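You operate a simulated robot arm through the tools that you are given. There is no shell and no other tool. Be economical: measure what you need, move in short steps, check, and stop when the job is done.

The job below is to be done with a simulated two-armed robot. You get a single attempt, and the scene is never put back.

JOB
Take the cloth from the assembly bench top and lay it out flat on the top of the dispatch bench.

It is judged by the outcome, as a careful person would: the job done as asked, and still so three seconds after it is handed in. It fails if anything else is knocked over, pushed out of place, dropped, spilled or broken. Flat cloth is picked up by pressing the open fingertips on it (5 to 10 N) and closing them slowly along it; thin cloth reads only 2 to 8 mm in the jaws.

ROBOT AND FRAMES
Two 7-joint arms with two-finger parallel grippers on one trunk, on a base that drives. Base frame: it is fixed to the floor where the robot stands at the start and does not move with it; the origin is under the middle of the robot, x ahead of it, y to its left, z up. Units: mm, degrees, N and s.
The left shoulder is at the start at [75, 138, 1382], the right one opposite. Places, roughly: top of the dispatch bench [-1400, -100, 900]. Payload 3.43 kg a hand.
The TCP of each hand is the grasp point between the finger pads, 34 mm short of the fingertips. In the tool frame z runs along the fingers and y along their closing line. The gripper opens to 128 mm. The fingers are 24 mm wide and 12 mm thick; the gripper's body (48 by 130 mm) begins 96 mm behind the TCP.
Orientation is that of the tool frame in the base frame, as a unit quaternion [w, x, y, z]. With the fingers straight down and closing along the base's y, the tool's x points along the base's -x, its y along +y and its z along -z.

CONTROLS
- The arms move only by the tool apply_moves. It takes "left_targets", "right_targets" or both (then of equal length, played together; a hand with none holds still); each is a list of rows, each a list of 6 numbers: the shift along the base's x, y, z in units of 200 mm (1.0 is 200 mm), then the turn, a rotation vector about the base's x, y, z in units of 60 degrees (1.0 is 60 degrees). In form: [[dx, dy, dz, ax, ay, az], ...]. A call has 1 to 8 rows; each row is the pose to reach, as a shift and turn from the pose commanded when the call began. "left_grip" and "right_grip" are, for a hand that has rows, the closure in counts, from 0 (fully open) to 255 (shut), set as the call begins (left out, the last holds). A call with a number of a shift or a turn outside -1 to 1 is refused whole. A row lasts 0.2 s, in which the tool goes at most 50 mm and 8.6 degrees; a call with a longer step from one row to the next is refused whole, and so is a gripper value outside its range. Where a pose cannot be reached the arm comes as near as it can. A force on the tool above 40 N (or 10 N above the force at the start of the call, whichever is more), or a blocked arm, ends the call early, and 0.2 s more pass. Each finger travels about 153 mm/s and halts on what it meets, pressing with about 44 N; the grip force reading is that of the motor and also rises with nothing between the fingers. The clock runs only during rows and for 0.2 s after the last one: add rows that repeat a pose to give the fingers time. The reply holds the time, the measured pose of the TCP, the force on the tool along the base axes, the opening and the grip force, in the units named above and with some noise, and new pictures: "views" is both (left out), scene, wrist or none (wrist: the cameras of the hands that moved).
- Cameras (640 x 400 px; columns grow to the right, rows downward): "scene" is now at [101.2, -49.2, 1565.2]; the picture's right is [-0.40, -0.92, -0.02], its down [-0.86, 0.38, -0.35] and it looks along [0.33, -0.13, -0.93] (base axes); focal length 214 px, centre (320, 200). "left" rides on the left gripper at [76, 11, -160] in its tool frame; the picture's right is [-0.15, 0.99, 0.00], its down [-0.88, -0.13, -0.46] and it looks along [-0.45, -0.07, 0.89] (tool axes); focal length 234 px, centre (320, 200). "right" rides on the right gripper at [76, -11, -160] in its tool frame; the picture's right is [0.15, 0.99, 0.00], its down [-0.88, 0.13, -0.46] and it looks along [-0.45, 0.07, 0.89] (tool axes); focal length 234 px, centre (320, 200). There is no depth. A picture from a camera that has moved, and an enlarged one, comes with that camera's place and axes in the base frame and with its lens.
- lift_body(by): slides the trunk up (or, below 0, down) by that many mm; the arms and the scene camera ride with it, the base frame stays. It gives what a move gives, with no picture.
- roll_base(legs): drives the robot by 1 to 6 legs, each [ahead, left, turn to the left] in mm, mm and degrees, along the robot's own axes; the way and the turn of a leg run together, so that a leg with both is an arc; at most 1500 mm and 180 degrees a leg. The arms and the cameras ride along, it lands a little off, and it stops where it bumps. It gives what a move gives, and a new picture of the scene camera.
- aim_head(pan, tilt): turns the head with the scene camera to pan (to the left, within 86 degrees either way) and tilt (down, from -29 to 69), counted from straight ahead of the robot. It gives what a move gives, and a new picture of the scene camera.
- zoom(camera, box): a new picture of the part [left, top, right, bottom] of that camera's present view, enlarged. It takes no simulated time.
- hand_in(): hands the job in; it is judged then, once.

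Work in short steps. Places have to be worked out from the pictures, the camera data and where the tool is seen: move nearer, look again, correct. Check each grasp and each placing, and mend what went wrong. You have 120 turns and 260 pictures in all, those below and enlarged ones among them. Open the grippers and draw the arms clear of the work before you hand the job in, unless the task says otherwise; then end with one line.

The tools are called after "Request:" by a JSON object that holds its "name" and its "arguments". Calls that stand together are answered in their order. apply_moves: Moves the arms, as the interface text tells. Its arguments: {"type":"object","properties":{"left_targets":{"type":"array","items":{"type":"array","items":{"type":"number"}}},"left_grip":{"type":"number"},"right_targets":{"type":"array","items":{"type":"array","items":{"type":"number"}}},"right_grip":{"type":"number"},"views":{"type":"string","enum":["both","scene","wrist","none"]}},"required":[]} The other tools are called the same way: lift_body (by) slides the trunk up or down; roll_base (legs) drives the base; aim_head (pan, tilt) turns the head that bears the scene camera; zoom (camera, box) takes an enlarged picture of a part of a camera's view; hand_in () hands the job in.

At the start:

```text
t: 0.0
left_position: [551.9, 283.5, 912.6]
left_ee_rot: [-0.018, -0.005, 0.998, 0.053]
left_wrist_force: [-54.1, -182.2, -93.9]
left_width: 77.7
left_finger_force: 0.1
right_position: [693.0, -264.1, 1034.6]
right_ee_rot: [0.0, 0.014, 1.0, 0.009]
right_wrist_force: [-0.1, -0.4, 0.4]
right_width: 128.2
right_finger_force: 0.1
trunk travel left (down, up): [-860.0, 80.0]
robot x, y, heading: [-2.9, -0.8, -1.3]
head pan, tilt: [-22.0, 68.8]
```

scene: 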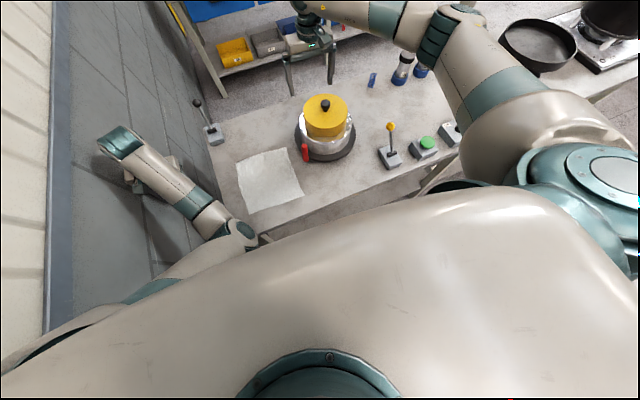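
right: 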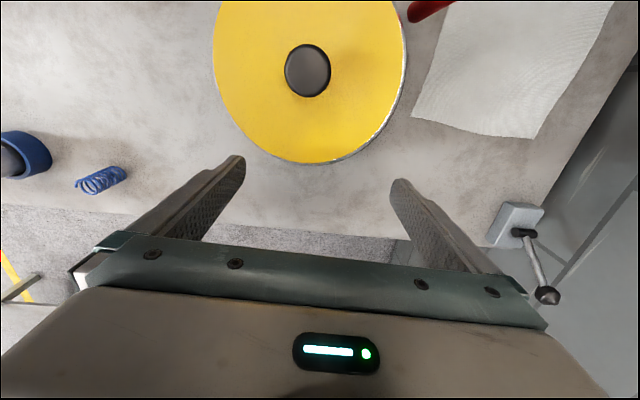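
left: 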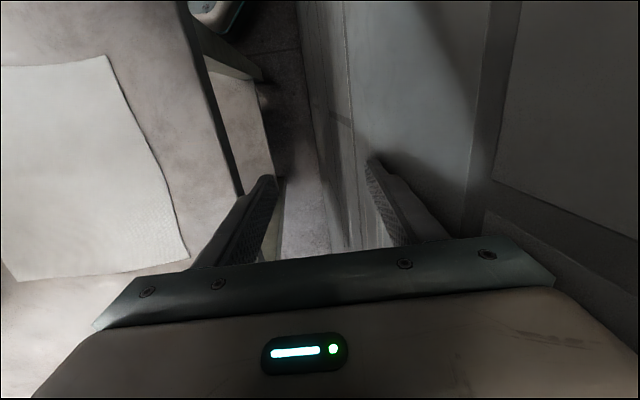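

The left hand reads a heavy side force of about 190 N pushing towards -y, so it is jammed against the wall on the left. I judge the cloth to lie at about x 423–700, y -126–118. I'll first ease the left hand away from the wall along the push.

Request:
{"name": "apply_moves", "arguments": {"left_targets": [[-0.02, -0.06, -0.02, 0, 0, 0], [-0.04, -0.12, -0.03, 0, 0, 0], [-0.05, -0.2, -0.03, 0, 0, 0], [-0.05, -0.2, -0.03, 0, 0, 0]]}}

```text
t: 1.0
left_position: [554.3, 288.3, 915.9]
left_ee_rot: [-0.02, -0.01, 0.997, 0.071]
left_wrist_force: [-44.9, -138.7, -93.8]
left_width: 71.1
left_finger_force: 0.1
right_position: [692.6, -263.6, 1035.2]
right_ee_rot: [-0.002, 0.016, 1.0, 0.006]
right_wrist_force: [-1.0, -0.7, 0.0]
right_width: 128.0
right_finger_force: 0.0
trunk travel left (down, up): [-860.0, 80.0]
robot x, y, heading: [-3.1, -2.0, -1.9]
head pan, tilt: [-22.0, 68.8]
camera scene: at [102.9, -41.4, 1565.0], right [-0.4, -0.91, -0.01], down [-0.85, 0.38, -0.36], along [0.33, -0.14, -0.93], focal length 214 px, centre (320, 200)
camera left: at [486.7, 274.5, 1078.1], right [0.13, 0.98, 0.14], down [0.9, -0.17, 0.4], along [0.42, 0.07, -0.91], focal length 234 px, centre (320, 200)
```

scene: 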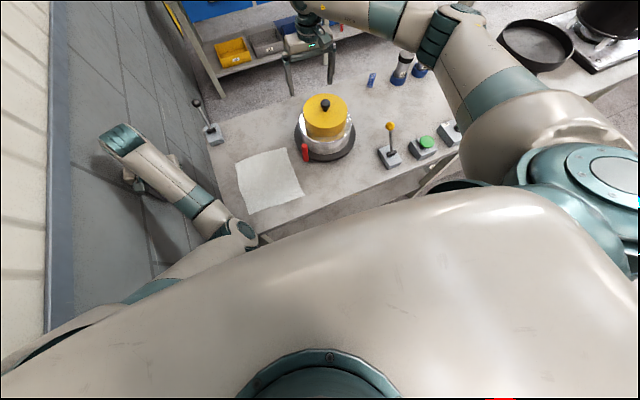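
left: 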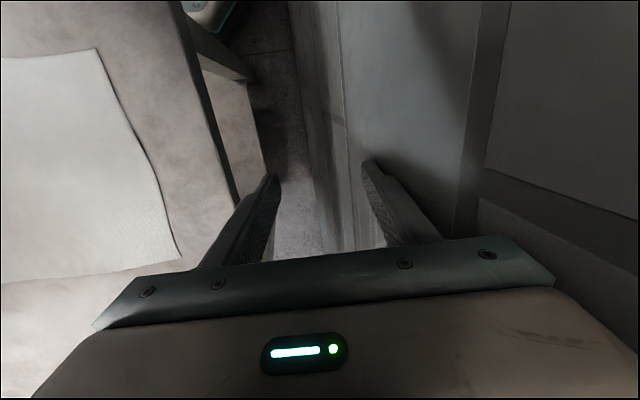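

The left hand hardly moved and the push is still there, so something is wedged. I'll enlarge the scene to see what touches the wall.

Request:
{"name": "zoom", "arguments": {"camera": "scene", "box": [40, 90, 290, 310]}}

Request:
{"name": "aim_head", "arguments": {"pan": 45, "tilt": 45}}

```text
1.82 times, centred on (165, 200) of scene
camera zoom: at [102.9, -41.4, 1565.0], right [-0.4, -0.91, -0.01], down [-0.85, 0.38, -0.36], along [0.33, -0.14, -0.93], focal length 390 px, centre (602, 200)
```

zoom: 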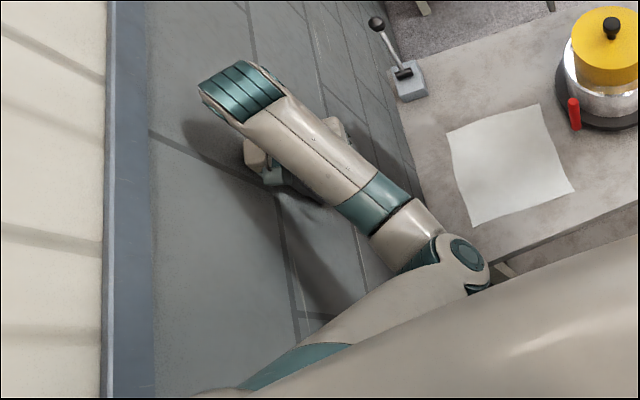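

```text
t: 2.4
left_position: [556.6, 288.7, 916.6]
left_ee_rot: [-0.015, -0.011, 0.997, 0.079]
left_wrist_force: [-15.4, -130.0, -49.9]
left_width: 67.4
left_finger_force: 0.1
right_position: [693.0, -264.7, 1034.2]
right_ee_rot: [-0.002, 0.017, 1.0, 0.006]
right_wrist_force: [-0.8, 0.0, -0.7]
right_width: 128.0
right_finger_force: 0.1
trunk travel left (down, up): [-860.0, 80.0]
robot x, y, heading: [1.5, 2.3, -1.7]
head pan, tilt: [45.0, 45.0]
camera scene: at [112.5, 34.4, 1595.5], right [0.68, -0.73, -0.01], down [-0.52, -0.47, -0.71], along [0.51, 0.49, -0.7], focal length 214 px, centre (320, 200)
```

scene: 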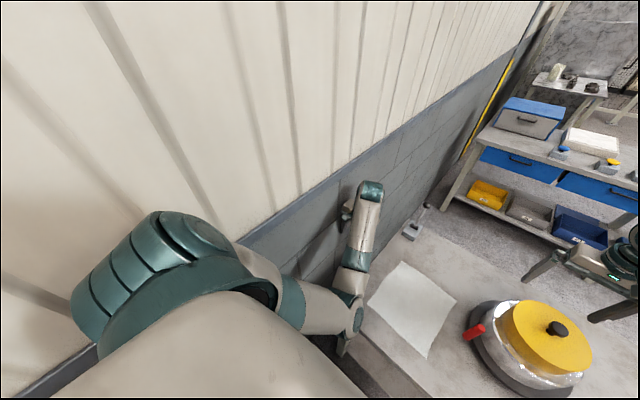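

The left gripper is jammed against the wall (wall face around y≈350), and the robot stands close to it. I'll shift the base a little to the right to free it.

Request:
{"name": "roll_base", "arguments": {"legs": [[0, -60, 0]]}}

```text
t: 3.3
left_position: [546.0, 259.1, 917.4]
left_ee_rot: [-0.008, -0.027, 0.996, 0.088]
left_wrist_force: [-1.6, -1.2, -2.1]
left_width: 125.4
left_finger_force: 0.0
right_position: [689.3, -304.9, 1041.9]
right_ee_rot: [0.001, 0.013, 1.0, 0.001]
right_wrist_force: [-0.1, -0.6, 0.5]
right_width: 128.3
right_finger_force: 0.0
trunk travel left (down, up): [-860.0, 80.0]
robot x, y, heading: [-2.8, -57.7, -1.5]
head pan, tilt: [45.0, 45.0]
camera scene: at [103.9, -3.4, 1595.5], right [0.69, -0.72, 0.0], down [-0.51, -0.49, -0.71], along [0.51, 0.49, -0.71], focal length 214 px, centre (320, 200)
```

scene: 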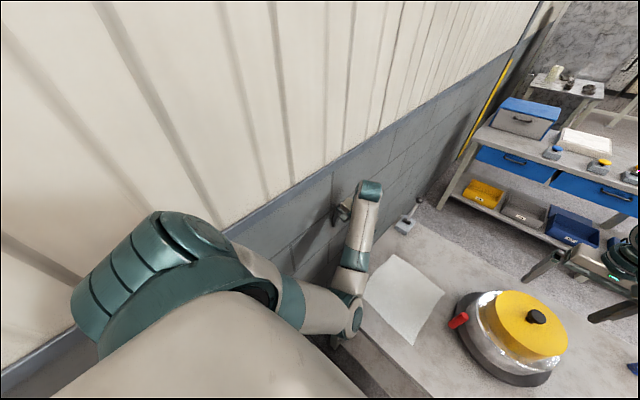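

The left hand is free now with forces near zero, and it is tilted about 10° about x. I'll level it and bring both hands over the near edge of the cloth, staying high and clear of the pot.

Request:
{"name": "apply_moves", "arguments": {"left_targets": [[-0.08, -0.15, 0, -0.08, 0, -0.025], [-0.16, -0.35, 0, -0.16, 0, -0.05], [-0.25, -0.55, 0, -0.16, 0, -0.05], [-0.34, -0.75, 0, -0.16, 0, -0.05], [-0.43, -0.92, 0, -0.16, 0, -0.05], [-0.43, -0.92, 0, -0.16, 0, -0.05]], "right_targets": [[-0.2, 0.08, 0, 0, 0, 0], [-0.4, 0.18, 0, 0, 0, 0], [-0.6, 0.28, 0, 0, 0, 0], [-0.8, 0.4, 0, 0, 0, 0], [-0.98, 0.5, 0, 0, 0, 0], [-0.98, 0.5, 0, 0, 0, 0]], "left_grip": 180, "right_grip": 180, "views": "wrist"}}

Request:
{"name": "aim_head", "arguments": {"pan": 0, "tilt": 65}}

```text
t: 3.8
left_position: [527.4, 291.2, 925.7]
left_ee_rot: [-0.007, -0.024, 0.995, 0.091]
left_wrist_force: [-2.9, -6.3, 0.2]
left_width: 37.4
left_finger_force: 0.1
left hand out of reach, approached as far as the arm can: row 2
right_position: [637.9, -285.7, 1043.1]
right_ee_rot: [0.001, 0.011, 1.0, 0.0]
right_wrist_force: [-0.3, 0.2, 0.2]
right_width: 37.6
right_finger_force: 0.1
trunk travel left (down, up): [-860.0, 80.0]
robot x, y, heading: [2.0, -58.5, -1.5]
head pan, tilt: [45.0, 45.0]
stopped in row 2 (left hand): the force on the tool passed its limit (the readings are from after the stop); the commanded pose is now the measured one
camera right: at [561.5, -293.0, 1202.8], right [-0.12, 0.99, 0.0], down [0.88, 0.11, 0.46], along [0.45, 0.06, -0.89], focal length 234 px, centre (320, 200)
camera left: at [455.2, 269.8, 1085.9], right [0.1, 0.98, 0.18], down [0.9, -0.17, 0.41], along [0.43, 0.12, -0.89], focal length 234 px, centre (320, 200)
```

right: 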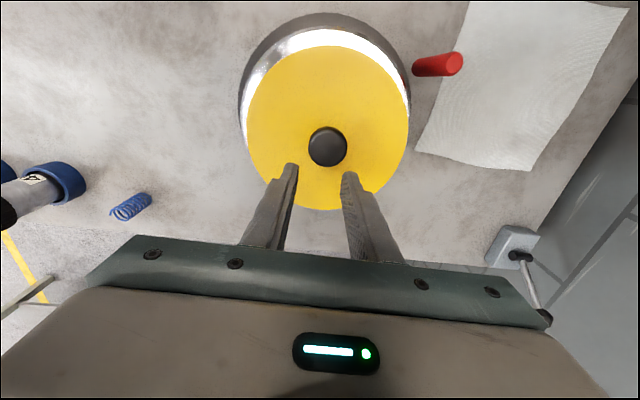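
left: 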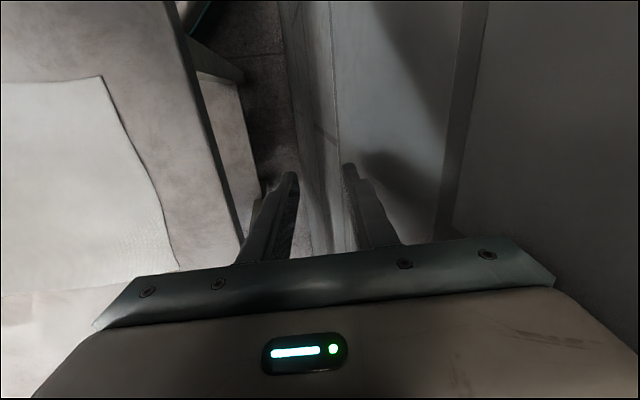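

```text
t: 5.0
left_position: [528.1, 290.8, 924.2]
left_ee_rot: [-0.009, -0.023, 0.995, 0.091]
left_wrist_force: [0.5, -8.3, 4.9]
left_width: 37.3
left_finger_force: 0.0
right_position: [638.2, -284.5, 1042.3]
right_ee_rot: [0.0, 0.012, 1.0, 0.001]
right_wrist_force: [0.2, -0.3, 0.2]
right_width: 37.8
right_finger_force: 0.0
trunk travel left (down, up): [-860.0, 80.0]
robot x, y, heading: [-1.7, -57.3, -1.6]
head pan, tilt: [0.0, 65.0]
camera scene: at [107.5, -62.2, 1570.0], right [-0.02, -1.0, 0.0], down [-0.91, 0.02, -0.42], along [0.42, -0.01, -0.91], focal length 214 px, centre (320, 200)
```

scene: 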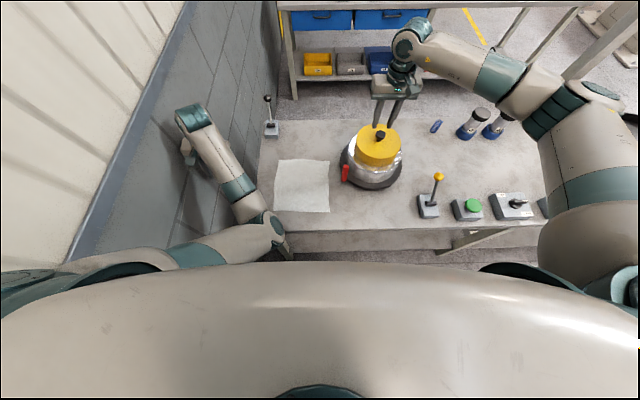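

The left arm is in an awkward folded posture, elbow inward and hand towards the wall, and it couldn't follow. I'll back off and shift right to give it room to unfold. Both hands are well above everything on the bench.

Request:
{"name": "roll_base", "arguments": {"legs": [[-250, 0, 0], [0, -150, 0]]}}

```text
t: 6.3
left_position: [398.9, 291.1, 924.6]
left_ee_rot: [-0.008, -0.019, 0.996, 0.09]
left_wrist_force: [11.4, -23.2, -7.5]
left_width: 37.4
left_finger_force: 0.1
right_position: [509.5, -282.4, 1040.8]
right_ee_rot: [0.0, 0.01, 1.0, 0.001]
right_wrist_force: [-0.8, 0.1, 0.0]
right_width: 37.7
right_finger_force: 0.2
trunk travel left (down, up): [-860.0, 80.0]
robot x, y, heading: [-131.9, -55.7, -1.3]
head pan, tilt: [0.0, 65.0]
stopped in leg 1: the force on the tool passed its limit (the readings are from after the stop); the commanded pose is now the measured one
camera scene: at [-21.3, -59.9, 1569.5], right [-0.02, -1.0, 0.0], down [-0.91, 0.02, -0.42], along [0.42, -0.01, -0.91], focal length 214 px, centre (320, 200)
```

scene: 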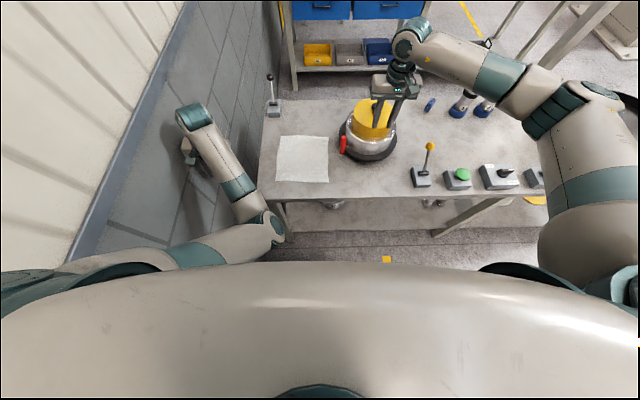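

The left hand brushed the wall and stopped the drive, with a force of about 26 N on it. I'll shift right first this time.

Request:
{"name": "roll_base", "arguments": {"legs": [[0, -180, 0], [-150, 0, 0]]}}

```text
t: 8.8
left_position: [239.9, 119.5, 923.1]
left_ee_rot: [-0.01, -0.023, 0.996, 0.091]
left_wrist_force: [0.0, 0.3, 0.2]
left_width: 37.7
left_finger_force: 0.1
right_position: [351.2, -455.6, 1041.1]
right_ee_rot: [0.0, 0.009, 1.0, 0.0]
right_wrist_force: [0.1, -0.4, -0.9]
right_width: 37.4
right_finger_force: 0.1
trunk travel left (down, up): [-860.0, 80.0]
robot x, y, heading: [-292.2, -234.0, -1.5]
head pan, tilt: [0.0, 65.0]
camera scene: at [-179.8, -233.4, 1569.7], right [-0.02, -1.0, 0.0], down [-0.91, 0.02, -0.42], along [0.42, -0.01, -0.91], focal length 214 px, centre (320, 200)
```

scene: 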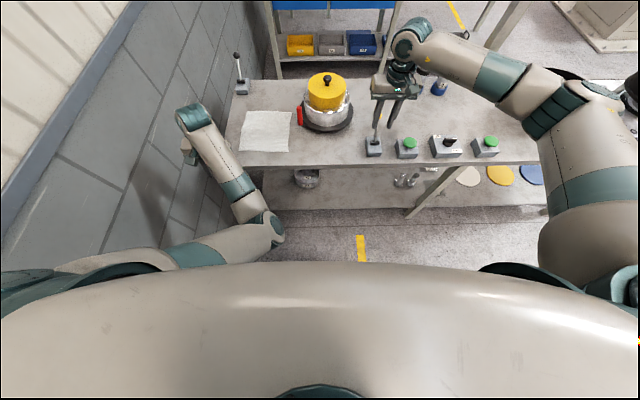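

The left arm has room all round now and its forces are near zero. I'll test it with a small levelling turn and a lift.

Request:
{"name": "apply_moves", "arguments": {"left_targets": [[0, 0, 0.1, -0.08, 0, -0.02], [0, 0, 0.2, -0.16, 0, -0.05], [0.1, 0, 0.3, -0.16, 0, -0.05], [0.2, 0, 0.4, -0.16, 0, -0.05], [0.2, 0, 0.4, -0.16, 0, -0.05]], "views": "scene"}}

```text
t: 10.0
left_position: [275.6, 138.7, 1009.0]
left_ee_rot: [-0.007, -0.006, 1.0, 0.019]
left_wrist_force: [0.0, -0.6, 0.2]
left_width: 37.6
left_finger_force: 0.0
right_position: [349.5, -456.0, 1043.5]
right_ee_rot: [0.0, 0.009, 1.0, -0.001]
right_wrist_force: [0.1, 0.2, 0.9]
right_width: 37.4
right_finger_force: 0.1
trunk travel left (down, up): [-860.0, 80.0]
robot x, y, heading: [-292.6, -234.7, -1.3]
head pan, tilt: [0.0, 65.0]
camera scene: at [-182.7, -233.4, 1569.9], right [-0.02, -1.0, 0.0], down [-0.91, 0.02, -0.42], along [0.42, -0.01, -0.91], focal length 214 px, centre (320, 200)
```

scene: 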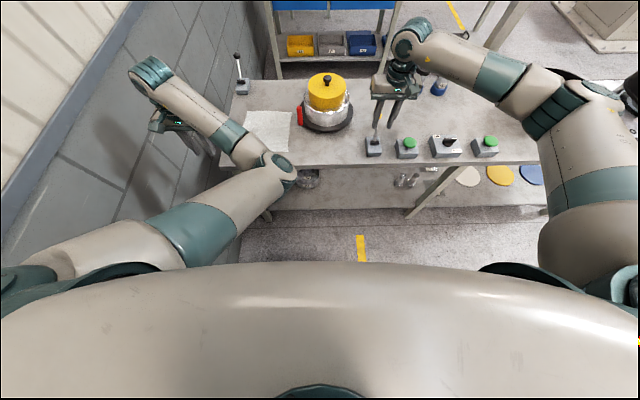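

The left arm follows now and is level. Next I'll try moving it inward (-y).

Request:
{"name": "apply_moves", "arguments": {"left_targets": [[0, -0.15, 0, 0, 0, 0], [0, -0.3, 0, 0, 0, 0], [0, -0.45, 0, 0, 0, 0], [0, -0.6, 0, 0, 0, 0], [0, -0.75, 0, 0, 0, 0], [0, -0.75, 0, 0, 0, 0]], "views": "scene"}}

```text
t: 11.4
left_position: [331.8, 56.9, 977.6]
left_ee_rot: [0.007, -0.03, 0.999, 0.044]
left_wrist_force: [-0.2, 0.1, -0.2]
left_width: 37.8
left_finger_force: 0.1
left hand out of reach, approached as far as the arm can: row 1, 2, 3, 4, 5, 6
right_position: [350.5, -454.2, 1042.1]
right_ee_rot: [0.0, 0.01, 1.0, -0.001]
right_wrist_force: [-0.2, 0.8, -0.2]
right_width: 37.6
right_finger_force: 0.1
trunk travel left (down, up): [-860.0, 80.0]
robot x, y, heading: [-289.8, -233.3, -1.7]
head pan, tilt: [0.0, 65.0]
camera scene: at [-182.5, -233.6, 1569.9], right [-0.02, -1.0, 0.0], down [-0.91, 0.02, -0.42], along [0.42, -0.01, -0.91], focal length 214 px, centre (320, 200)
```

scene: 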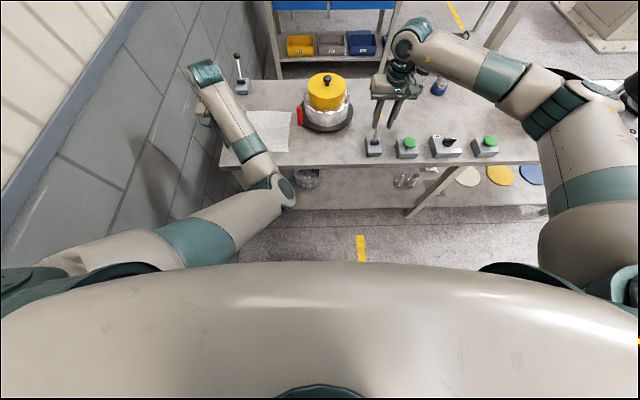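

The left arm reaches rel. (621, 290) but can't go much further in, which is good enough if I use the base for the rest. The right hand will reach across to it, so I'll try that at height in front of the bench.

Request:
{"name": "apply_moves", "arguments": {"right_targets": [[0, 0.2, 0, 0, 0, 0], [0, 0.4, 0, 0, 0, 0], [0, 0.6, 0, 0, 0, 0], [0, 0.8, 0, 0, 0, 0], [0, 1.0, 0, 0, 0, 0], [0, 1.0, 0, 0, 0, 0]], "views": "scene"}}

Request:
{"name": "apply_moves", "arguments": {"right_targets": [[0, 0.2, 0, 0, 0, 0], [0, 0.4, 0, 0, 0, 0], [0, 0.6, 0, 0, 0, 0], [0, 0.67, 0, 0, 0, 0], [0, 0.67, 0, 0, 0, 0]], "views": "both"}}

```text
t: 12.8
left_position: [327.7, 56.7, 972.1]
left_ee_rot: [0.003, -0.029, 0.998, 0.047]
left_wrist_force: [0.2, 0.4, 0.6]
left_width: 37.7
left_finger_force: 0.0
right_position: [348.0, -256.4, 1042.1]
right_ee_rot: [0.0, 0.009, 1.0, 0.001]
right_wrist_force: [-0.2, -0.4, -1.1]
right_width: 37.4
right_finger_force: 0.1
trunk travel left (down, up): [-860.0, 80.0]
robot x, y, heading: [-290.9, -228.8, -1.5]
head pan, tilt: [0.0, 65.0]
camera scene: at [-182.5, -235.2, 1569.9], right [-0.02, -1.0, 0.0], down [-0.91, 0.02, -0.42], along [0.42, -0.01, -0.91], focal length 214 px, centre (320, 200)
```

scene: 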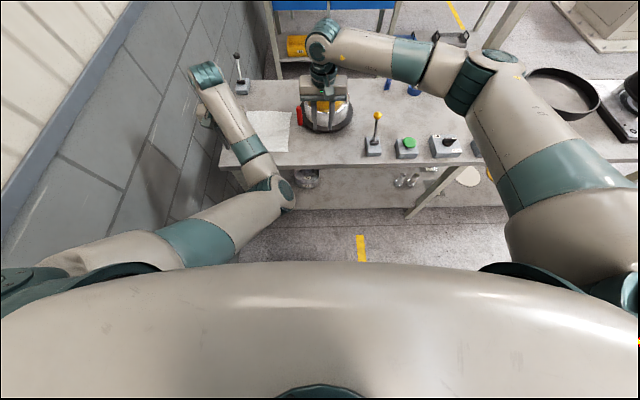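

```text
t: 14.0
left_position: [325.3, 59.6, 969.5]
left_ee_rot: [-0.001, -0.026, 0.998, 0.049]
left_wrist_force: [0.5, -1.3, 0.0]
left_width: 37.7
left_finger_force: 0.0
right_position: [349.0, -124.0, 1042.0]
right_ee_rot: [0.0, 0.011, 1.0, 0.0]
right_wrist_force: [-0.7, 0.9, -0.2]
right_width: 37.6
right_finger_force: 0.1
trunk travel left (down, up): [-860.0, 80.0]
robot x, y, heading: [-290.4, -233.5, -1.4]
head pan, tilt: [0.0, 65.0]
camera scene: at [-182.3, -234.6, 1569.9], right [-0.02, -1.0, 0.0], down [-0.91, 0.02, -0.42], along [0.42, -0.01, -0.91], focal length 214 px, centre (320, 200)
camera right: at [273.2, -131.7, 1202.1], right [-0.13, 0.99, 0.0], down [0.88, 0.11, 0.46], along [0.45, 0.06, -0.89], focal length 234 px, centre (320, 200)
```

scene: 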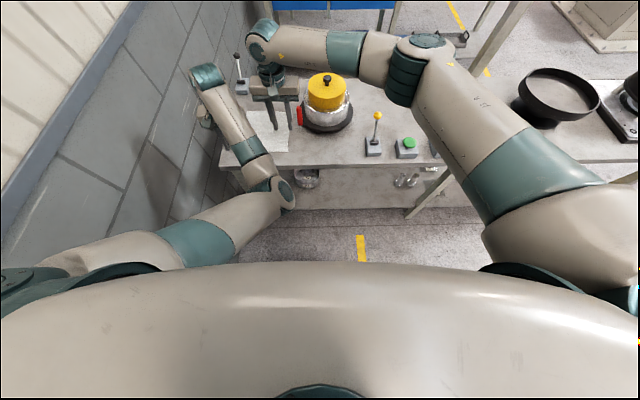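
right: 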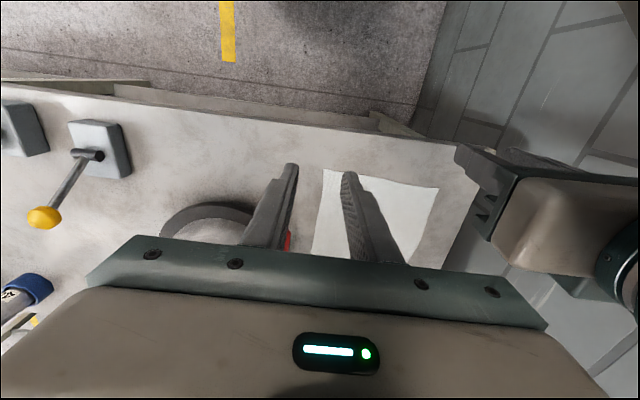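

The right arm reaches across well. Now I'll level the left hand while moving it slightly forward, where inward reach seems easier.

Request:
{"name": "apply_moves", "arguments": {"left_targets": [[0.1, 0, 0, 0, 0, 0], [0.2, 0, 0, -0.03, 0, -0.02], [0.3, 0, 0, -0.06, 0, -0.04], [0.35, 0, 0, -0.09, 0, -0.05], [0.35, 0, 0, -0.09, 0, -0.05]], "views": "wrist"}}

```text
t: 14.9
left_position: [380.7, -11.0, 955.9]
left_ee_rot: [-0.008, 0.025, 0.999, -0.03]
left_wrist_force: [-1.0, -0.4, -0.7]
left_width: 37.6
left_finger_force: 0.0
right_position: [357.1, -131.2, 1044.4]
right_ee_rot: [0.003, 0.018, 1.0, -0.002]
right_wrist_force: [0.1, 0.5, 0.1]
right_width: 37.6
right_finger_force: 0.0
trunk travel left (down, up): [-860.0, 80.0]
robot x, y, heading: [-293.6, -233.5, -1.4]
head pan, tilt: [0.0, 65.0]
stopped in row 4 (right hand): the force on the tool passed its limit (the readings are from after the stop); the commanded pose is now the measured one
camera left: at [309.7, 14.4, 1116.4], right [0.19, 0.98, -0.06], down [0.88, -0.15, 0.45], along [0.43, -0.14, -0.89], focal length 234 px, centre (320, 200)
```

left: 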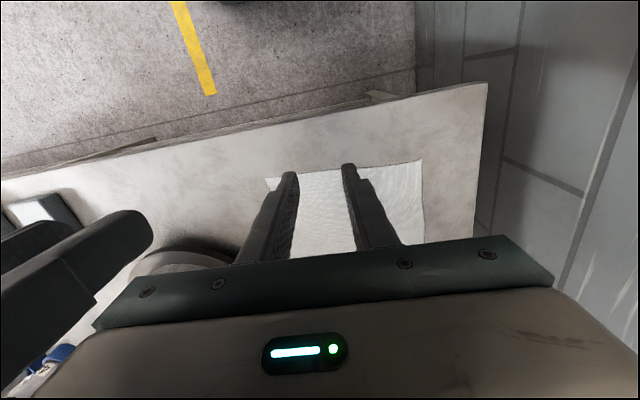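

The left hand suddenly swung inward to y=-11 and touched the right hand. Perhaps its posture is freeing up. I'll back the right hand off and look.

Request:
{"name": "apply_moves", "arguments": {"right_targets": [[0, -0.2, 0, 0, 0, 0], [0, -0.4, 0, 0, 0, 0], [0, -0.6, 0, 0, 0, 0], [0, -0.8, 0, 0, 0, 0], [0, -0.8, 0, 0, 0, 0]], "views": "scene"}}

```text
t: 16.1
left_position: [380.8, -9.6, 955.8]
left_ee_rot: [-0.008, 0.025, 0.999, -0.032]
left_wrist_force: [0.2, 0.8, -0.1]
left_width: 37.6
left_finger_force: 0.1
right_position: [355.5, -290.8, 1041.1]
right_ee_rot: [0.005, 0.019, 1.0, -0.001]
right_wrist_force: [0.5, 1.2, -0.4]
right_width: 37.5
right_finger_force: 0.1
trunk travel left (down, up): [-860.0, 80.0]
robot x, y, heading: [-290.4, -231.2, -1.3]
head pan, tilt: [0.0, 65.0]
camera scene: at [-182.1, -232.4, 1569.9], right [-0.02, -1.0, 0.0], down [-0.91, 0.02, -0.42], along [0.42, -0.01, -0.91], focal length 214 px, centre (320, 200)
```

scene: 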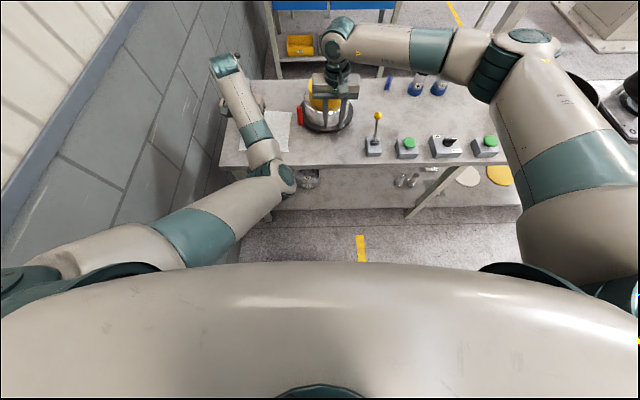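

The left hand now sits at rel. (671, 222), nearly level. I'll drive the base ahead and left so the left hand comes above the cloth's near-left corner.

Request:
{"name": "roll_base", "arguments": {"legs": [[90, 90, 1.3]]}}

Request:
{"name": "apply_moves", "arguments": {"left_targets": [[0, 0, 0, 0.03, 0, 0.02], [0, 0, 0, 0.06, 0, 0.045], [0, 0, 0, 0.06, 0, 0.045]], "right_targets": [[0, 0.1, 0, 0, 0, 0.03], [0, 0.2, 0, 0, 0, 0.03], [0, 0.2, 0, 0, 0, 0.03]], "views": "both"}}

```text
t: 17.3
left_position: [469.2, 87.7, 957.6]
left_ee_rot: [-0.007, 0.018, 0.999, -0.029]
left_wrist_force: [-0.1, -1.0, -0.7]
left_width: 37.4
left_finger_force: 0.0
right_position: [448.2, -193.3, 1041.5]
right_ee_rot: [0.005, 0.011, 1.0, -0.001]
right_wrist_force: [-0.1, 0.5, -0.1]
right_width: 37.5
right_finger_force: 0.0
trunk travel left (down, up): [-860.0, 80.0]
robot x, y, heading: [-197.1, -146.5, -0.4]
head pan, tilt: [0.0, 65.0]
camera scene: at [-92.1, -145.0, 1570.1], right [-0.01, -1.0, 0.0], down [-0.91, 0.01, -0.42], along [0.42, 0.0, -0.91], focal length 214 px, centre (320, 200)
```

scene: 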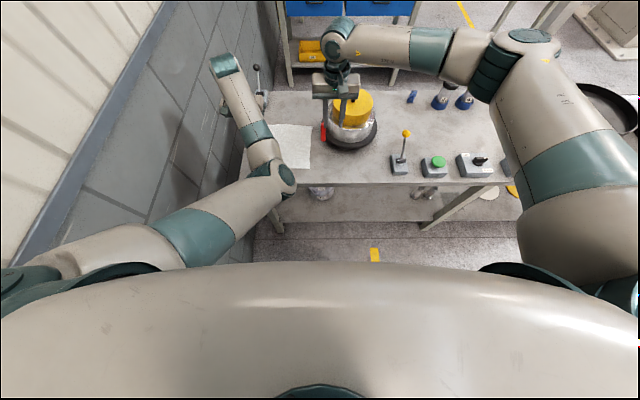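

```text
t: 18.1
left_position: [468.3, 88.9, 957.0]
left_ee_rot: [-0.007, -0.007, 1.0, 0.002]
left_wrist_force: [-0.3, -1.0, 0.5]
left_width: 37.7
left_finger_force: 0.0
right_position: [449.4, -154.0, 1042.7]
right_ee_rot: [0.004, -0.004, 1.0, -0.002]
right_wrist_force: [-0.6, -0.9, 0.4]
right_width: 37.4
right_finger_force: 0.0
trunk travel left (down, up): [-860.0, 80.0]
robot x, y, heading: [-200.9, -144.9, -0.6]
head pan, tilt: [0.0, 65.0]
camera scene: at [-90.1, -144.5, 1569.8], right [-0.01, -1.0, 0.0], down [-0.91, 0.01, -0.42], along [0.42, 0.0, -0.91], focal length 214 px, centre (320, 200)
camera right: at [371.8, -163.8, 1202.5], right [-0.15, 0.99, 0.0], down [0.88, 0.14, 0.46], along [0.46, 0.07, -0.89], focal length 234 px, centre (320, 200)
camera left: at [396.7, 98.5, 1117.5], right [0.13, 0.99, 0.0], down [0.89, -0.12, 0.44], along [0.44, -0.06, -0.9], focal length 234 px, centre (320, 200)
```

scene: 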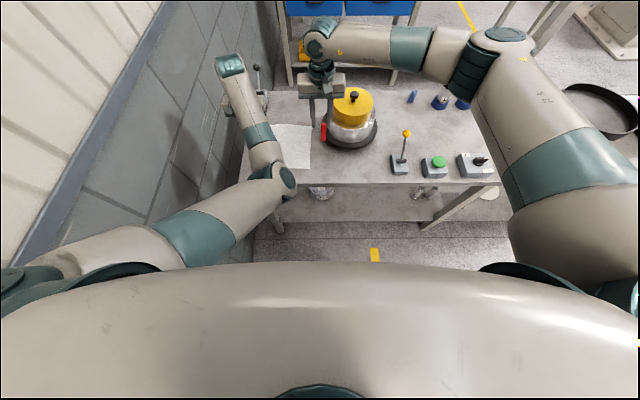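
right: 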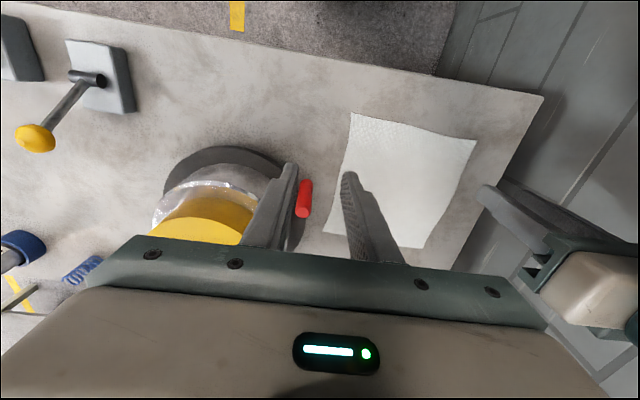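
left: 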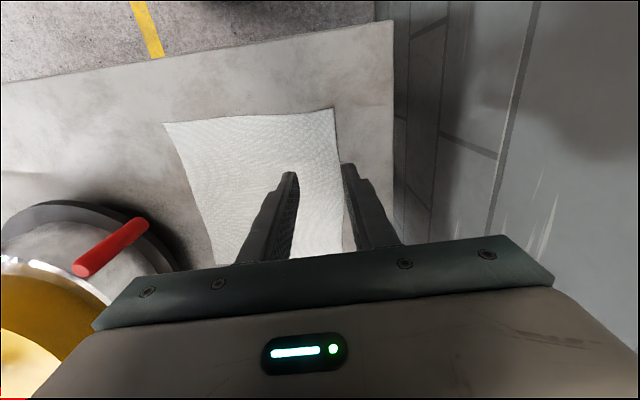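

Combining the pictures, I put the cloth's near corners at about (432, 122) and (420, -115), with the near edge at x≈420–432. I'll lower both hands to about 110 mm above the bench over their grasp points and look again.

Request:
{"name": "apply_moves", "arguments": {"left_targets": [[-0.01, 0, -0.1, 0, 0, 0], [-0.03, 0, -0.2, 0, 0, 0], [-0.05, 0, -0.3, 0, 0, 0], [-0.05, -0.02, -0.4, 0, 0, 0], [-0.05, -0.02, -0.47, 0, 0, 0], [-0.05, -0.02, -0.47, 0, 0, 0]], "right_targets": [[0, 0.08, -0.2, 0, 0, 0], [0, 0.16, -0.4, 0, 0, 0], [-0.02, 0.24, -0.6, 0, 0, 0], [-0.03, 0.32, -0.8, 0, 0, 0], [-0.03, 0.4, -0.9, 0, 0, 0], [-0.03, 0.4, -0.9, 0, 0, 0]], "views": "both"}}

```text
t: 19.5
left_position: [459.5, 82.6, 861.3]
left_ee_rot: [-0.007, -0.006, 1.0, 0.001]
left_wrist_force: [0.2, 0.0, -0.6]
left_width: 37.6
left_finger_force: 0.0
right_position: [440.2, -75.0, 863.1]
right_ee_rot: [0.004, -0.004, 1.0, -0.002]
right_wrist_force: [0.1, -0.2, -0.5]
right_width: 37.5
right_finger_force: 0.0
trunk travel left (down, up): [-860.0, 80.0]
robot x, y, heading: [-198.0, -146.6, -0.3]
head pan, tilt: [0.0, 65.0]
camera scene: at [-91.2, -145.1, 1570.0], right [-0.01, -1.0, 0.0], down [-0.91, 0.01, -0.42], along [0.42, 0.0, -0.91], focal length 214 px, centre (320, 200)
camera right: at [362.6, -84.9, 1022.6], right [-0.15, 0.99, 0.0], down [0.88, 0.14, 0.46], along [0.46, 0.07, -0.89], focal length 234 px, centre (320, 200)
camera left: at [386.0, 92.4, 1023.7], right [0.13, 0.99, 0.0], down [0.89, -0.12, 0.44], along [0.44, -0.06, -0.9], focal length 234 px, centre (320, 200)
```

scene: 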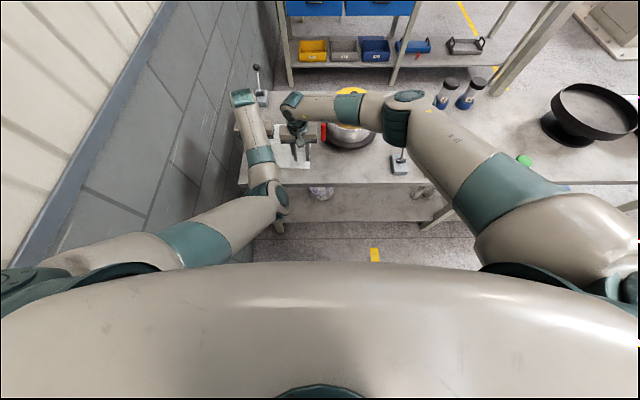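
right: 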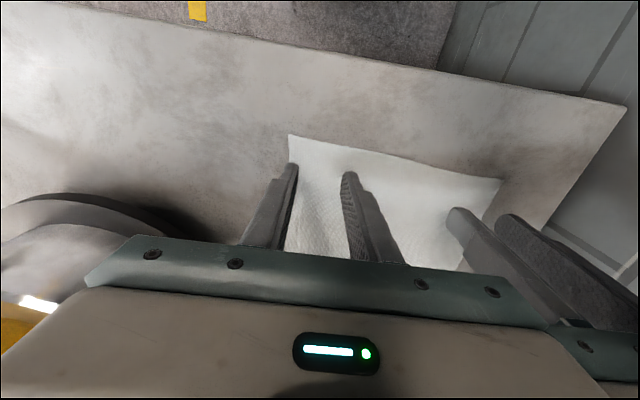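
left: 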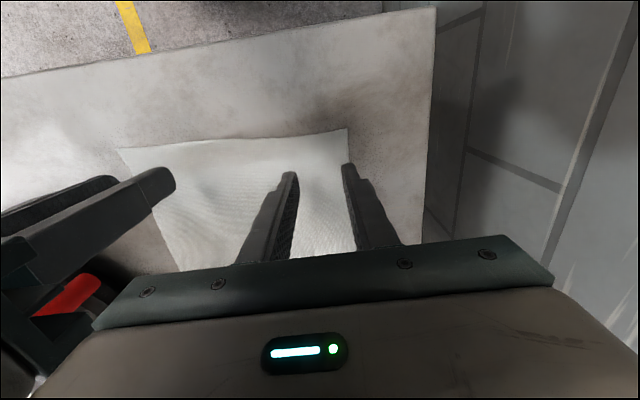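

Stereo between the two wrist cameras puts the cloth surface nearer z≈790 than 751. On that basis the near corners are about (427, 114) and (415, -110). I'll nudge the left hand to (447, 77) and come down cautiously to just above the cloth.

Request:
{"name": "apply_moves", "arguments": {"left_targets": [[-0.06, -0.03, -0.04, 0, 0, 0], [-0.06, -0.03, -0.08, 0, 0, 0], [-0.06, -0.03, -0.11, 0, 0, 0], [-0.06, -0.03, -0.14, 0, 0, 0], [-0.06, -0.03, -0.14, 0, 0, 0]], "right_targets": [[0, 0, -0.04, 0, 0, 0], [0, 0, -0.08, 0, 0, 0], [0, 0, -0.11, 0, 0, 0], [0, 0, -0.14, 0, 0, 0], [0, 0, -0.14, 0, 0, 0]], "views": "wrist"}}

```text
t: 20.7
left_position: [447.1, 76.9, 834.5]
left_ee_rot: [-0.007, -0.005, 1.0, 0.0]
left_wrist_force: [0.1, -0.1, 1.2]
left_width: 37.7
left_finger_force: 0.1
right_position: [441.9, -72.8, 834.4]
right_ee_rot: [0.004, -0.005, 1.0, -0.001]
right_wrist_force: [0.3, -0.1, 4.6]
right_width: 37.6
right_finger_force: 0.0
trunk travel left (down, up): [-860.0, 80.0]
robot x, y, heading: [-205.5, -141.6, -0.5]
head pan, tilt: [0.0, 65.0]
camera right: at [364.3, -83.6, 994.7], right [-0.15, 0.99, 0.0], down [0.88, 0.14, 0.46], along [0.46, 0.07, -0.89], focal length 234 px, centre (320, 200)
camera left: at [374.0, 87.2, 996.6], right [0.13, 0.99, 0.0], down [0.89, -0.12, 0.44], along [0.44, -0.06, -0.9], focal length 234 px, centre (320, 200)
```

right: 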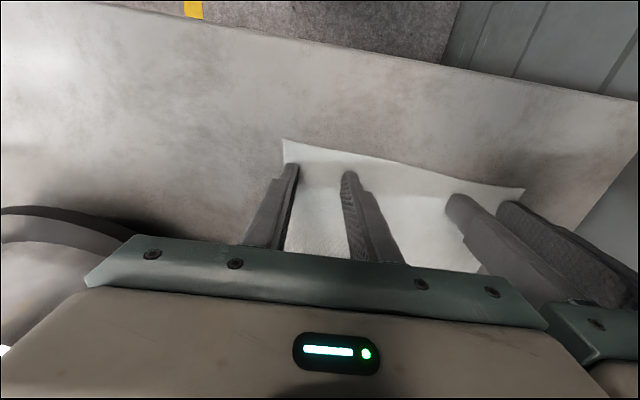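
left: 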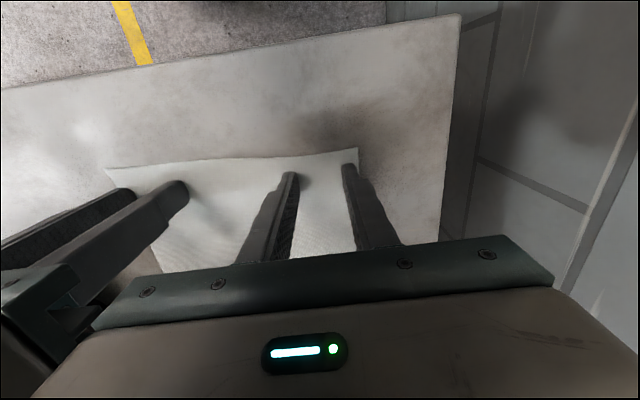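

The fingertips are just touching (right 4.6 N, left 1.2 N), so the surface is at about z 800. I'll press slightly more on each hand.

Request:
{"name": "apply_moves", "arguments": {"left_targets": [[0, 0, -0.01, 0, 0, 0], [0, 0, -0.015, 0, 0, 0], [0, 0, -0.015, 0, 0, 0]], "right_targets": [[0, 0, -0.005, 0, 0, 0], [0, 0, -0.01, 0, 0, 0], [0, 0, -0.01, 0, 0, 0]], "views": "none"}}

```text
t: 21.5
left_position: [445.9, 77.4, 834.8]
left_ee_rot: [-0.004, -0.006, 1.0, 0.001]
left_wrist_force: [2.8, -0.6, 16.6]
left_width: 37.6
left_finger_force: 0.0
right_position: [441.9, -73.2, 835.1]
right_ee_rot: [0.006, -0.005, 1.0, 0.0]
right_wrist_force: [4.5, 1.1, 24.1]
right_width: 37.5
right_finger_force: 0.0
trunk travel left (down, up): [-860.0, 80.0]
robot x, y, heading: [-200.6, -143.5, -0.3]
head pan, tilt: [0.0, 65.0]
```

That is a bit too hard (17 and 24 N, about 8–10 N/mm). I'll ease off to around 8 N each.

Request:
{"name": "apply_moves", "arguments": {"left_targets": [[0, 0, 0.006, 0, 0, 0], [0, 0, 0.006, 0, 0, 0]], "right_targets": [[0, 0, 0.008, 0, 0, 0], [0, 0, 0.008, 0, 0, 0]], "views": "none"}}

```text
t: 22.1
left_position: [444.8, 76.5, 835.8]
left_ee_rot: [-0.006, -0.006, 1.0, 0.001]
left_wrist_force: [3.2, 0.5, 15.9]
left_width: 37.8
left_finger_force: 0.1
right_position: [441.4, -74.0, 835.8]
right_ee_rot: [0.006, -0.004, 1.0, -0.001]
right_wrist_force: [4.5, 0.6, 23.1]
right_width: 37.9
right_finger_force: 0.1
trunk travel left (down, up): [-860.0, 80.0]
robot x, y, heading: [-201.0, -142.7, -0.4]
head pan, tilt: [0.0, 65.0]
```

Request:
{"name": "apply_moves", "arguments": {"left_targets": [[0, 0, 0.006, 0, 0, 0], [0, 0, 0.006, 0, 0, 0]], "right_targets": [[0, 0, 0.012, 0, 0, 0], [0, 0, 0.012, 0, 0, 0]], "views": "none"}}

```text
t: 22.7
left_position: [445.5, 76.0, 835.4]
left_ee_rot: [-0.007, -0.006, 1.0, 0.001]
left_wrist_force: [-0.6, -0.5, 14.8]
left_width: 37.6
left_finger_force: 0.0
right_position: [439.8, -73.7, 835.1]
right_ee_rot: [0.004, -0.003, 1.0, -0.001]
right_wrist_force: [0.4, 0.9, 5.4]
right_width: 37.7
right_finger_force: 0.1
trunk travel left (down, up): [-860.0, 80.0]
robot x, y, heading: [-205.1, -144.9, -0.6]
head pan, tilt: [0.0, 65.0]
```

The right hand is at 5.4 N, which is good, and the left at 14.8 N. I'll ease the left slightly, then begin closing in small steps.

Request:
{"name": "apply_moves", "arguments": {"left_targets": [[0, 0, 0.005, 0, 0, 0], [0, 0, 0.005, 0, 0, 0]], "right_targets": [[0, 0, 0, 0, 0, 0], [0, 0, 0, 0, 0, 0]], "left_grip": 190, "right_grip": 190, "views": "none"}}

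Request:
{"name": "apply_moves", "arguments": {"left_targets": [[0, 0, 0, 0, 0, 0], [0, 0, 0, 0, 0, 0]], "right_targets": [[0, 0, 0, 0, 0, 0], [0, 0, 0, 0, 0, 0]], "left_grip": 205, "right_grip": 205, "views": "wrist"}}

```text
t: 23.3
left_position: [446.4, 77.8, 835.0]
left_ee_rot: [-0.006, -0.006, 1.0, 0.001]
left_wrist_force: [-1.4, -0.3, 7.9]
left_width: 32.1
left_finger_force: 0.1
right_position: [441.4, -74.8, 835.3]
right_ee_rot: [0.004, -0.004, 1.0, -0.002]
right_wrist_force: [-0.7, 0.2, 2.2]
right_width: 32.5
right_finger_force: 0.1
trunk travel left (down, up): [-860.0, 80.0]
robot x, y, heading: [-201.3, -143.7, -0.6]
head pan, tilt: [0.0, 65.0]
```

```text
t: 23.9
left_position: [447.2, 77.3, 835.8]
left_ee_rot: [-0.008, -0.006, 1.0, 0.001]
left_wrist_force: [-1.4, -0.2, 6.2]
left_width: 24.6
left_finger_force: 0.1
right_position: [441.4, -74.1, 834.6]
right_ee_rot: [0.004, -0.004, 1.0, -0.002]
right_wrist_force: [-0.3, 0.2, 0.3]
right_width: 24.9
right_finger_force: 0.0
trunk travel left (down, up): [-860.0, 80.0]
robot x, y, heading: [-202.4, -141.4, -0.7]
head pan, tilt: [0.0, 65.0]
camera right: at [364.0, -83.6, 995.0], right [-0.15, 0.99, 0.0], down [0.88, 0.14, 0.46], along [0.46, 0.07, -0.89], focal length 234 px, centre (320, 200)
camera left: at [373.7, 88.2, 996.6], right [0.13, 0.99, 0.0], down [0.89, -0.12, 0.44], along [0.44, -0.06, -0.9], focal length 234 px, centre (320, 200)
```

right: 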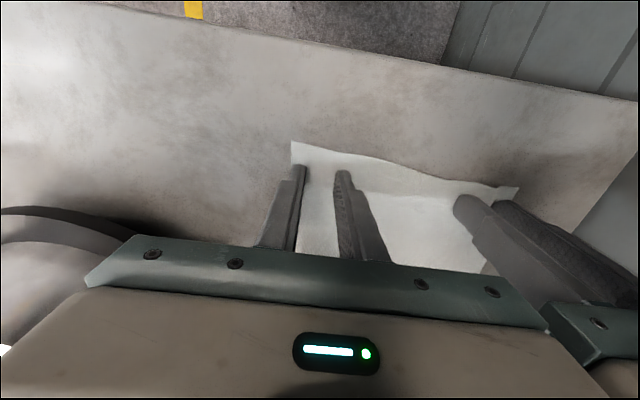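
left: 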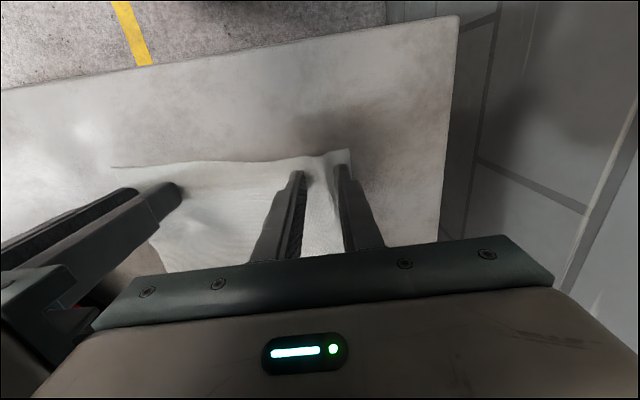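

The cloth is gathering between both pairs of fingers. I'll press the right hand slightly and keep closing.

Request:
{"name": "apply_moves", "arguments": {"left_targets": [[0, 0, 0, 0, 0, 0], [0, 0, 0, 0, 0, 0]], "right_targets": [[0, 0, -0.006, 0, 0, 0], [0, 0, -0.006, 0, 0, 0]], "left_grip": 215, "right_grip": 212, "views": "none"}}

Request:
{"name": "apply_moves", "arguments": {"left_targets": [[0, 0, 0, 0, 0, 0], [0, 0, 0, 0, 0, 0]], "right_targets": [[0, 0, 0, 0, 0, 0], [0, 0, 0, 0, 0, 0]], "left_grip": 230, "right_grip": 228, "views": "wrist"}}

```text
t: 24.5
left_position: [446.5, 77.9, 834.9]
left_ee_rot: [-0.006, -0.006, 1.0, 0.001]
left_wrist_force: [0.2, -0.3, 2.4]
left_width: 19.8
left_finger_force: 0.2
right_position: [441.0, -74.5, 835.5]
right_ee_rot: [0.004, -0.004, 1.0, -0.001]
right_wrist_force: [0.3, 0.9, 3.5]
right_width: 21.8
right_finger_force: 0.0
trunk travel left (down, up): [-860.0, 80.0]
robot x, y, heading: [-198.9, -144.4, -0.4]
head pan, tilt: [0.0, 65.0]
```

```text
t: 25.1
left_position: [447.0, 78.3, 836.0]
left_ee_rot: [-0.006, -0.006, 1.0, 0.001]
left_wrist_force: [0.3, 1.2, 2.4]
left_width: 13.0
left_finger_force: 0.1
right_position: [442.0, -74.0, 835.4]
right_ee_rot: [0.004, -0.004, 1.0, -0.002]
right_wrist_force: [1.2, 0.6, 5.8]
right_width: 13.1
right_finger_force: 0.2
trunk travel left (down, up): [-860.0, 80.0]
robot x, y, heading: [-197.5, -140.6, -0.2]
head pan, tilt: [0.0, 65.0]
camera right: at [363.8, -83.8, 994.6], right [-0.15, 0.99, 0.0], down [0.88, 0.14, 0.46], along [0.46, 0.07, -0.89], focal length 234 px, centre (320, 200)
camera left: at [373.8, 88.2, 996.7], right [0.13, 0.99, 0.0], down [0.89, -0.12, 0.44], along [0.44, -0.06, -0.9], focal length 234 px, centre (320, 200)
```

right: 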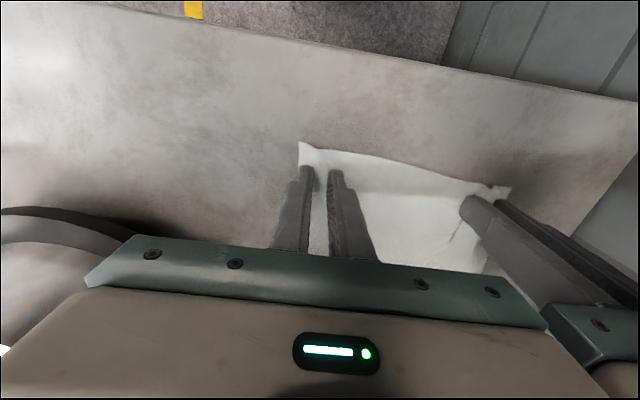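
left: 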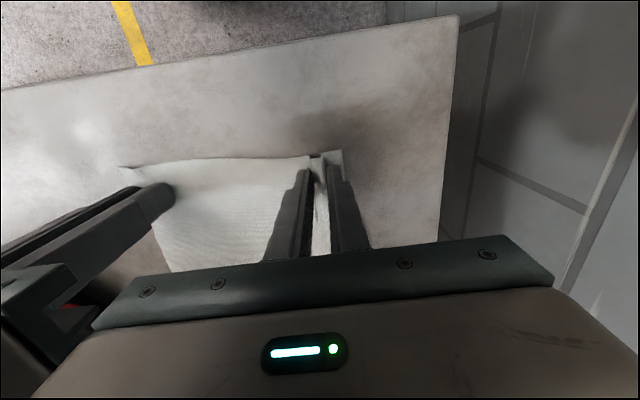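

The gathering goes well on both sides, so I'll close the rest of the way.

Request:
{"name": "apply_moves", "arguments": {"left_targets": [[0, 0, -0.004, 0, 0, 0], [0, 0, -0.004, 0, 0, 0]], "right_targets": [[0, 0, 0, 0, 0, 0], [0, 0, 0, 0, 0, 0]], "left_grip": 242, "right_grip": 242, "views": "none"}}

Request:
{"name": "apply_moves", "arguments": {"left_targets": [[0, 0, 0, 0, 0, 0], [0, 0, 0, 0, 0, 0], [0, 0, 0, 0, 0, 0]], "right_targets": [[0, 0, 0, 0, 0, 0], [0, 0, 0, 0, 0, 0], [0, 0, 0, 0, 0, 0]], "left_grip": 255, "right_grip": 255, "views": "wrist"}}

```text
t: 25.7
left_position: [446.8, 78.0, 837.0]
left_ee_rot: [-0.006, -0.005, 1.0, 0.001]
left_wrist_force: [0.2, -0.3, 5.0]
left_width: 8.7
left_finger_force: 2.2
right_position: [441.2, -74.8, 835.8]
right_ee_rot: [0.005, -0.004, 1.0, -0.002]
right_wrist_force: [0.8, 0.8, 3.9]
right_width: 5.7
right_finger_force: 0.0
trunk travel left (down, up): [-860.0, 80.0]
robot x, y, heading: [-200.5, -143.7, -0.5]
head pan, tilt: [0.0, 65.0]
```

```text
t: 26.5
left_position: [446.6, 78.7, 834.8]
left_ee_rot: [-0.006, -0.005, 1.0, 0.001]
left_wrist_force: [0.2, 1.1, 7.6]
left_width: 5.1
left_finger_force: 39.5
right_position: [440.3, -73.8, 835.2]
right_ee_rot: [0.004, -0.005, 1.0, -0.001]
right_wrist_force: [0.7, -0.8, 3.7]
right_width: 0.2
right_finger_force: 33.3
trunk travel left (down, up): [-860.0, 80.0]
robot x, y, heading: [-198.5, -147.4, -0.6]
head pan, tilt: [0.0, 65.0]
camera right: at [363.4, -83.9, 994.7], right [-0.15, 0.99, 0.0], down [0.88, 0.14, 0.46], along [0.46, 0.07, -0.89], focal length 234 px, centre (320, 200)
camera left: at [373.3, 88.9, 996.5], right [0.13, 0.99, 0.0], down [0.89, -0.12, 0.44], along [0.44, -0.06, -0.9], focal length 234 px, centre (320, 200)
```

right: 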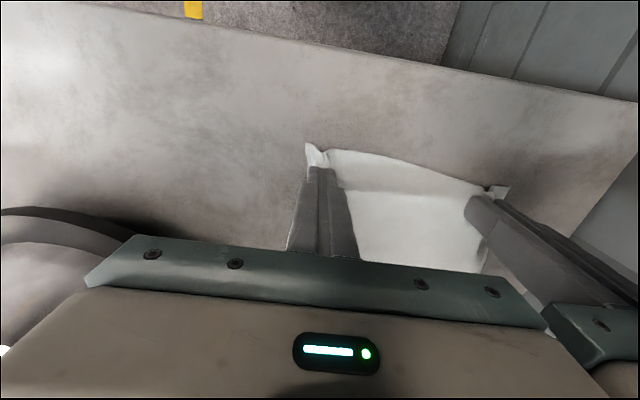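
left: 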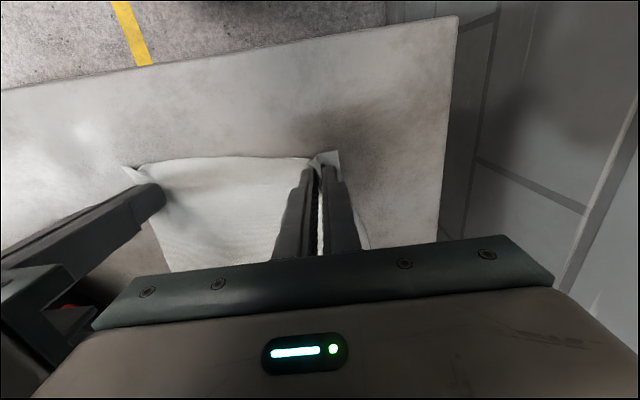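

The left hand holds cloth (5.1 mm), but the right one slipped out (0.2 mm). I'll reopen the right, press more firmly and close again.

Request:
{"name": "apply_moves", "arguments": {"right_targets": [[0, 0, 0.05, 0, 0, 0], [0, 0, 0.05, 0, 0, 0], [0.01, 0, 0.02, 0, 0, 0], [0.01, 0, 0, 0, 0, 0], [0.01, 0, -0.002, 0, 0, 0], [0.01, 0, -0.002, 0, 0, 0]], "right_grip": 182, "views": "wrist"}}

```text
t: 27.9
left_position: [445.8, 78.4, 835.9]
left_ee_rot: [-0.006, -0.006, 1.0, 0.0]
left_wrist_force: [0.2, 0.2, 4.1]
left_width: 4.9
left_finger_force: 39.6
right_position: [445.0, -74.0, 834.6]
right_ee_rot: [0.005, -0.004, 1.0, -0.001]
right_wrist_force: [-1.1, 0.0, 8.6]
right_width: 36.6
right_finger_force: 0.1
trunk travel left (down, up): [-860.0, 80.0]
robot x, y, heading: [-199.0, -148.6, -0.6]
head pan, tilt: [0.0, 65.0]
camera right: at [366.5, -84.3, 994.4], right [-0.15, 0.99, 0.0], down [0.87, 0.14, 0.46], along [0.46, 0.07, -0.89], focal length 234 px, centre (320, 200)
```

right: 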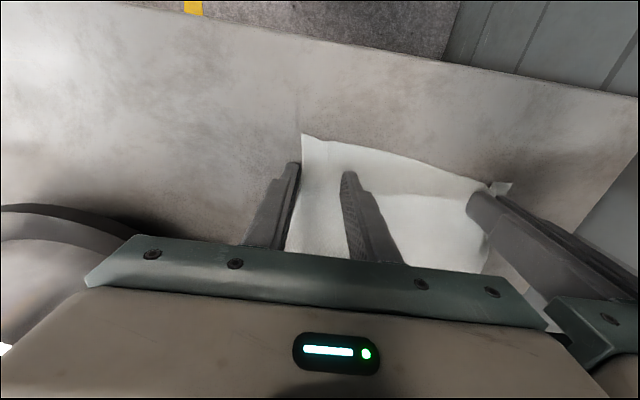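

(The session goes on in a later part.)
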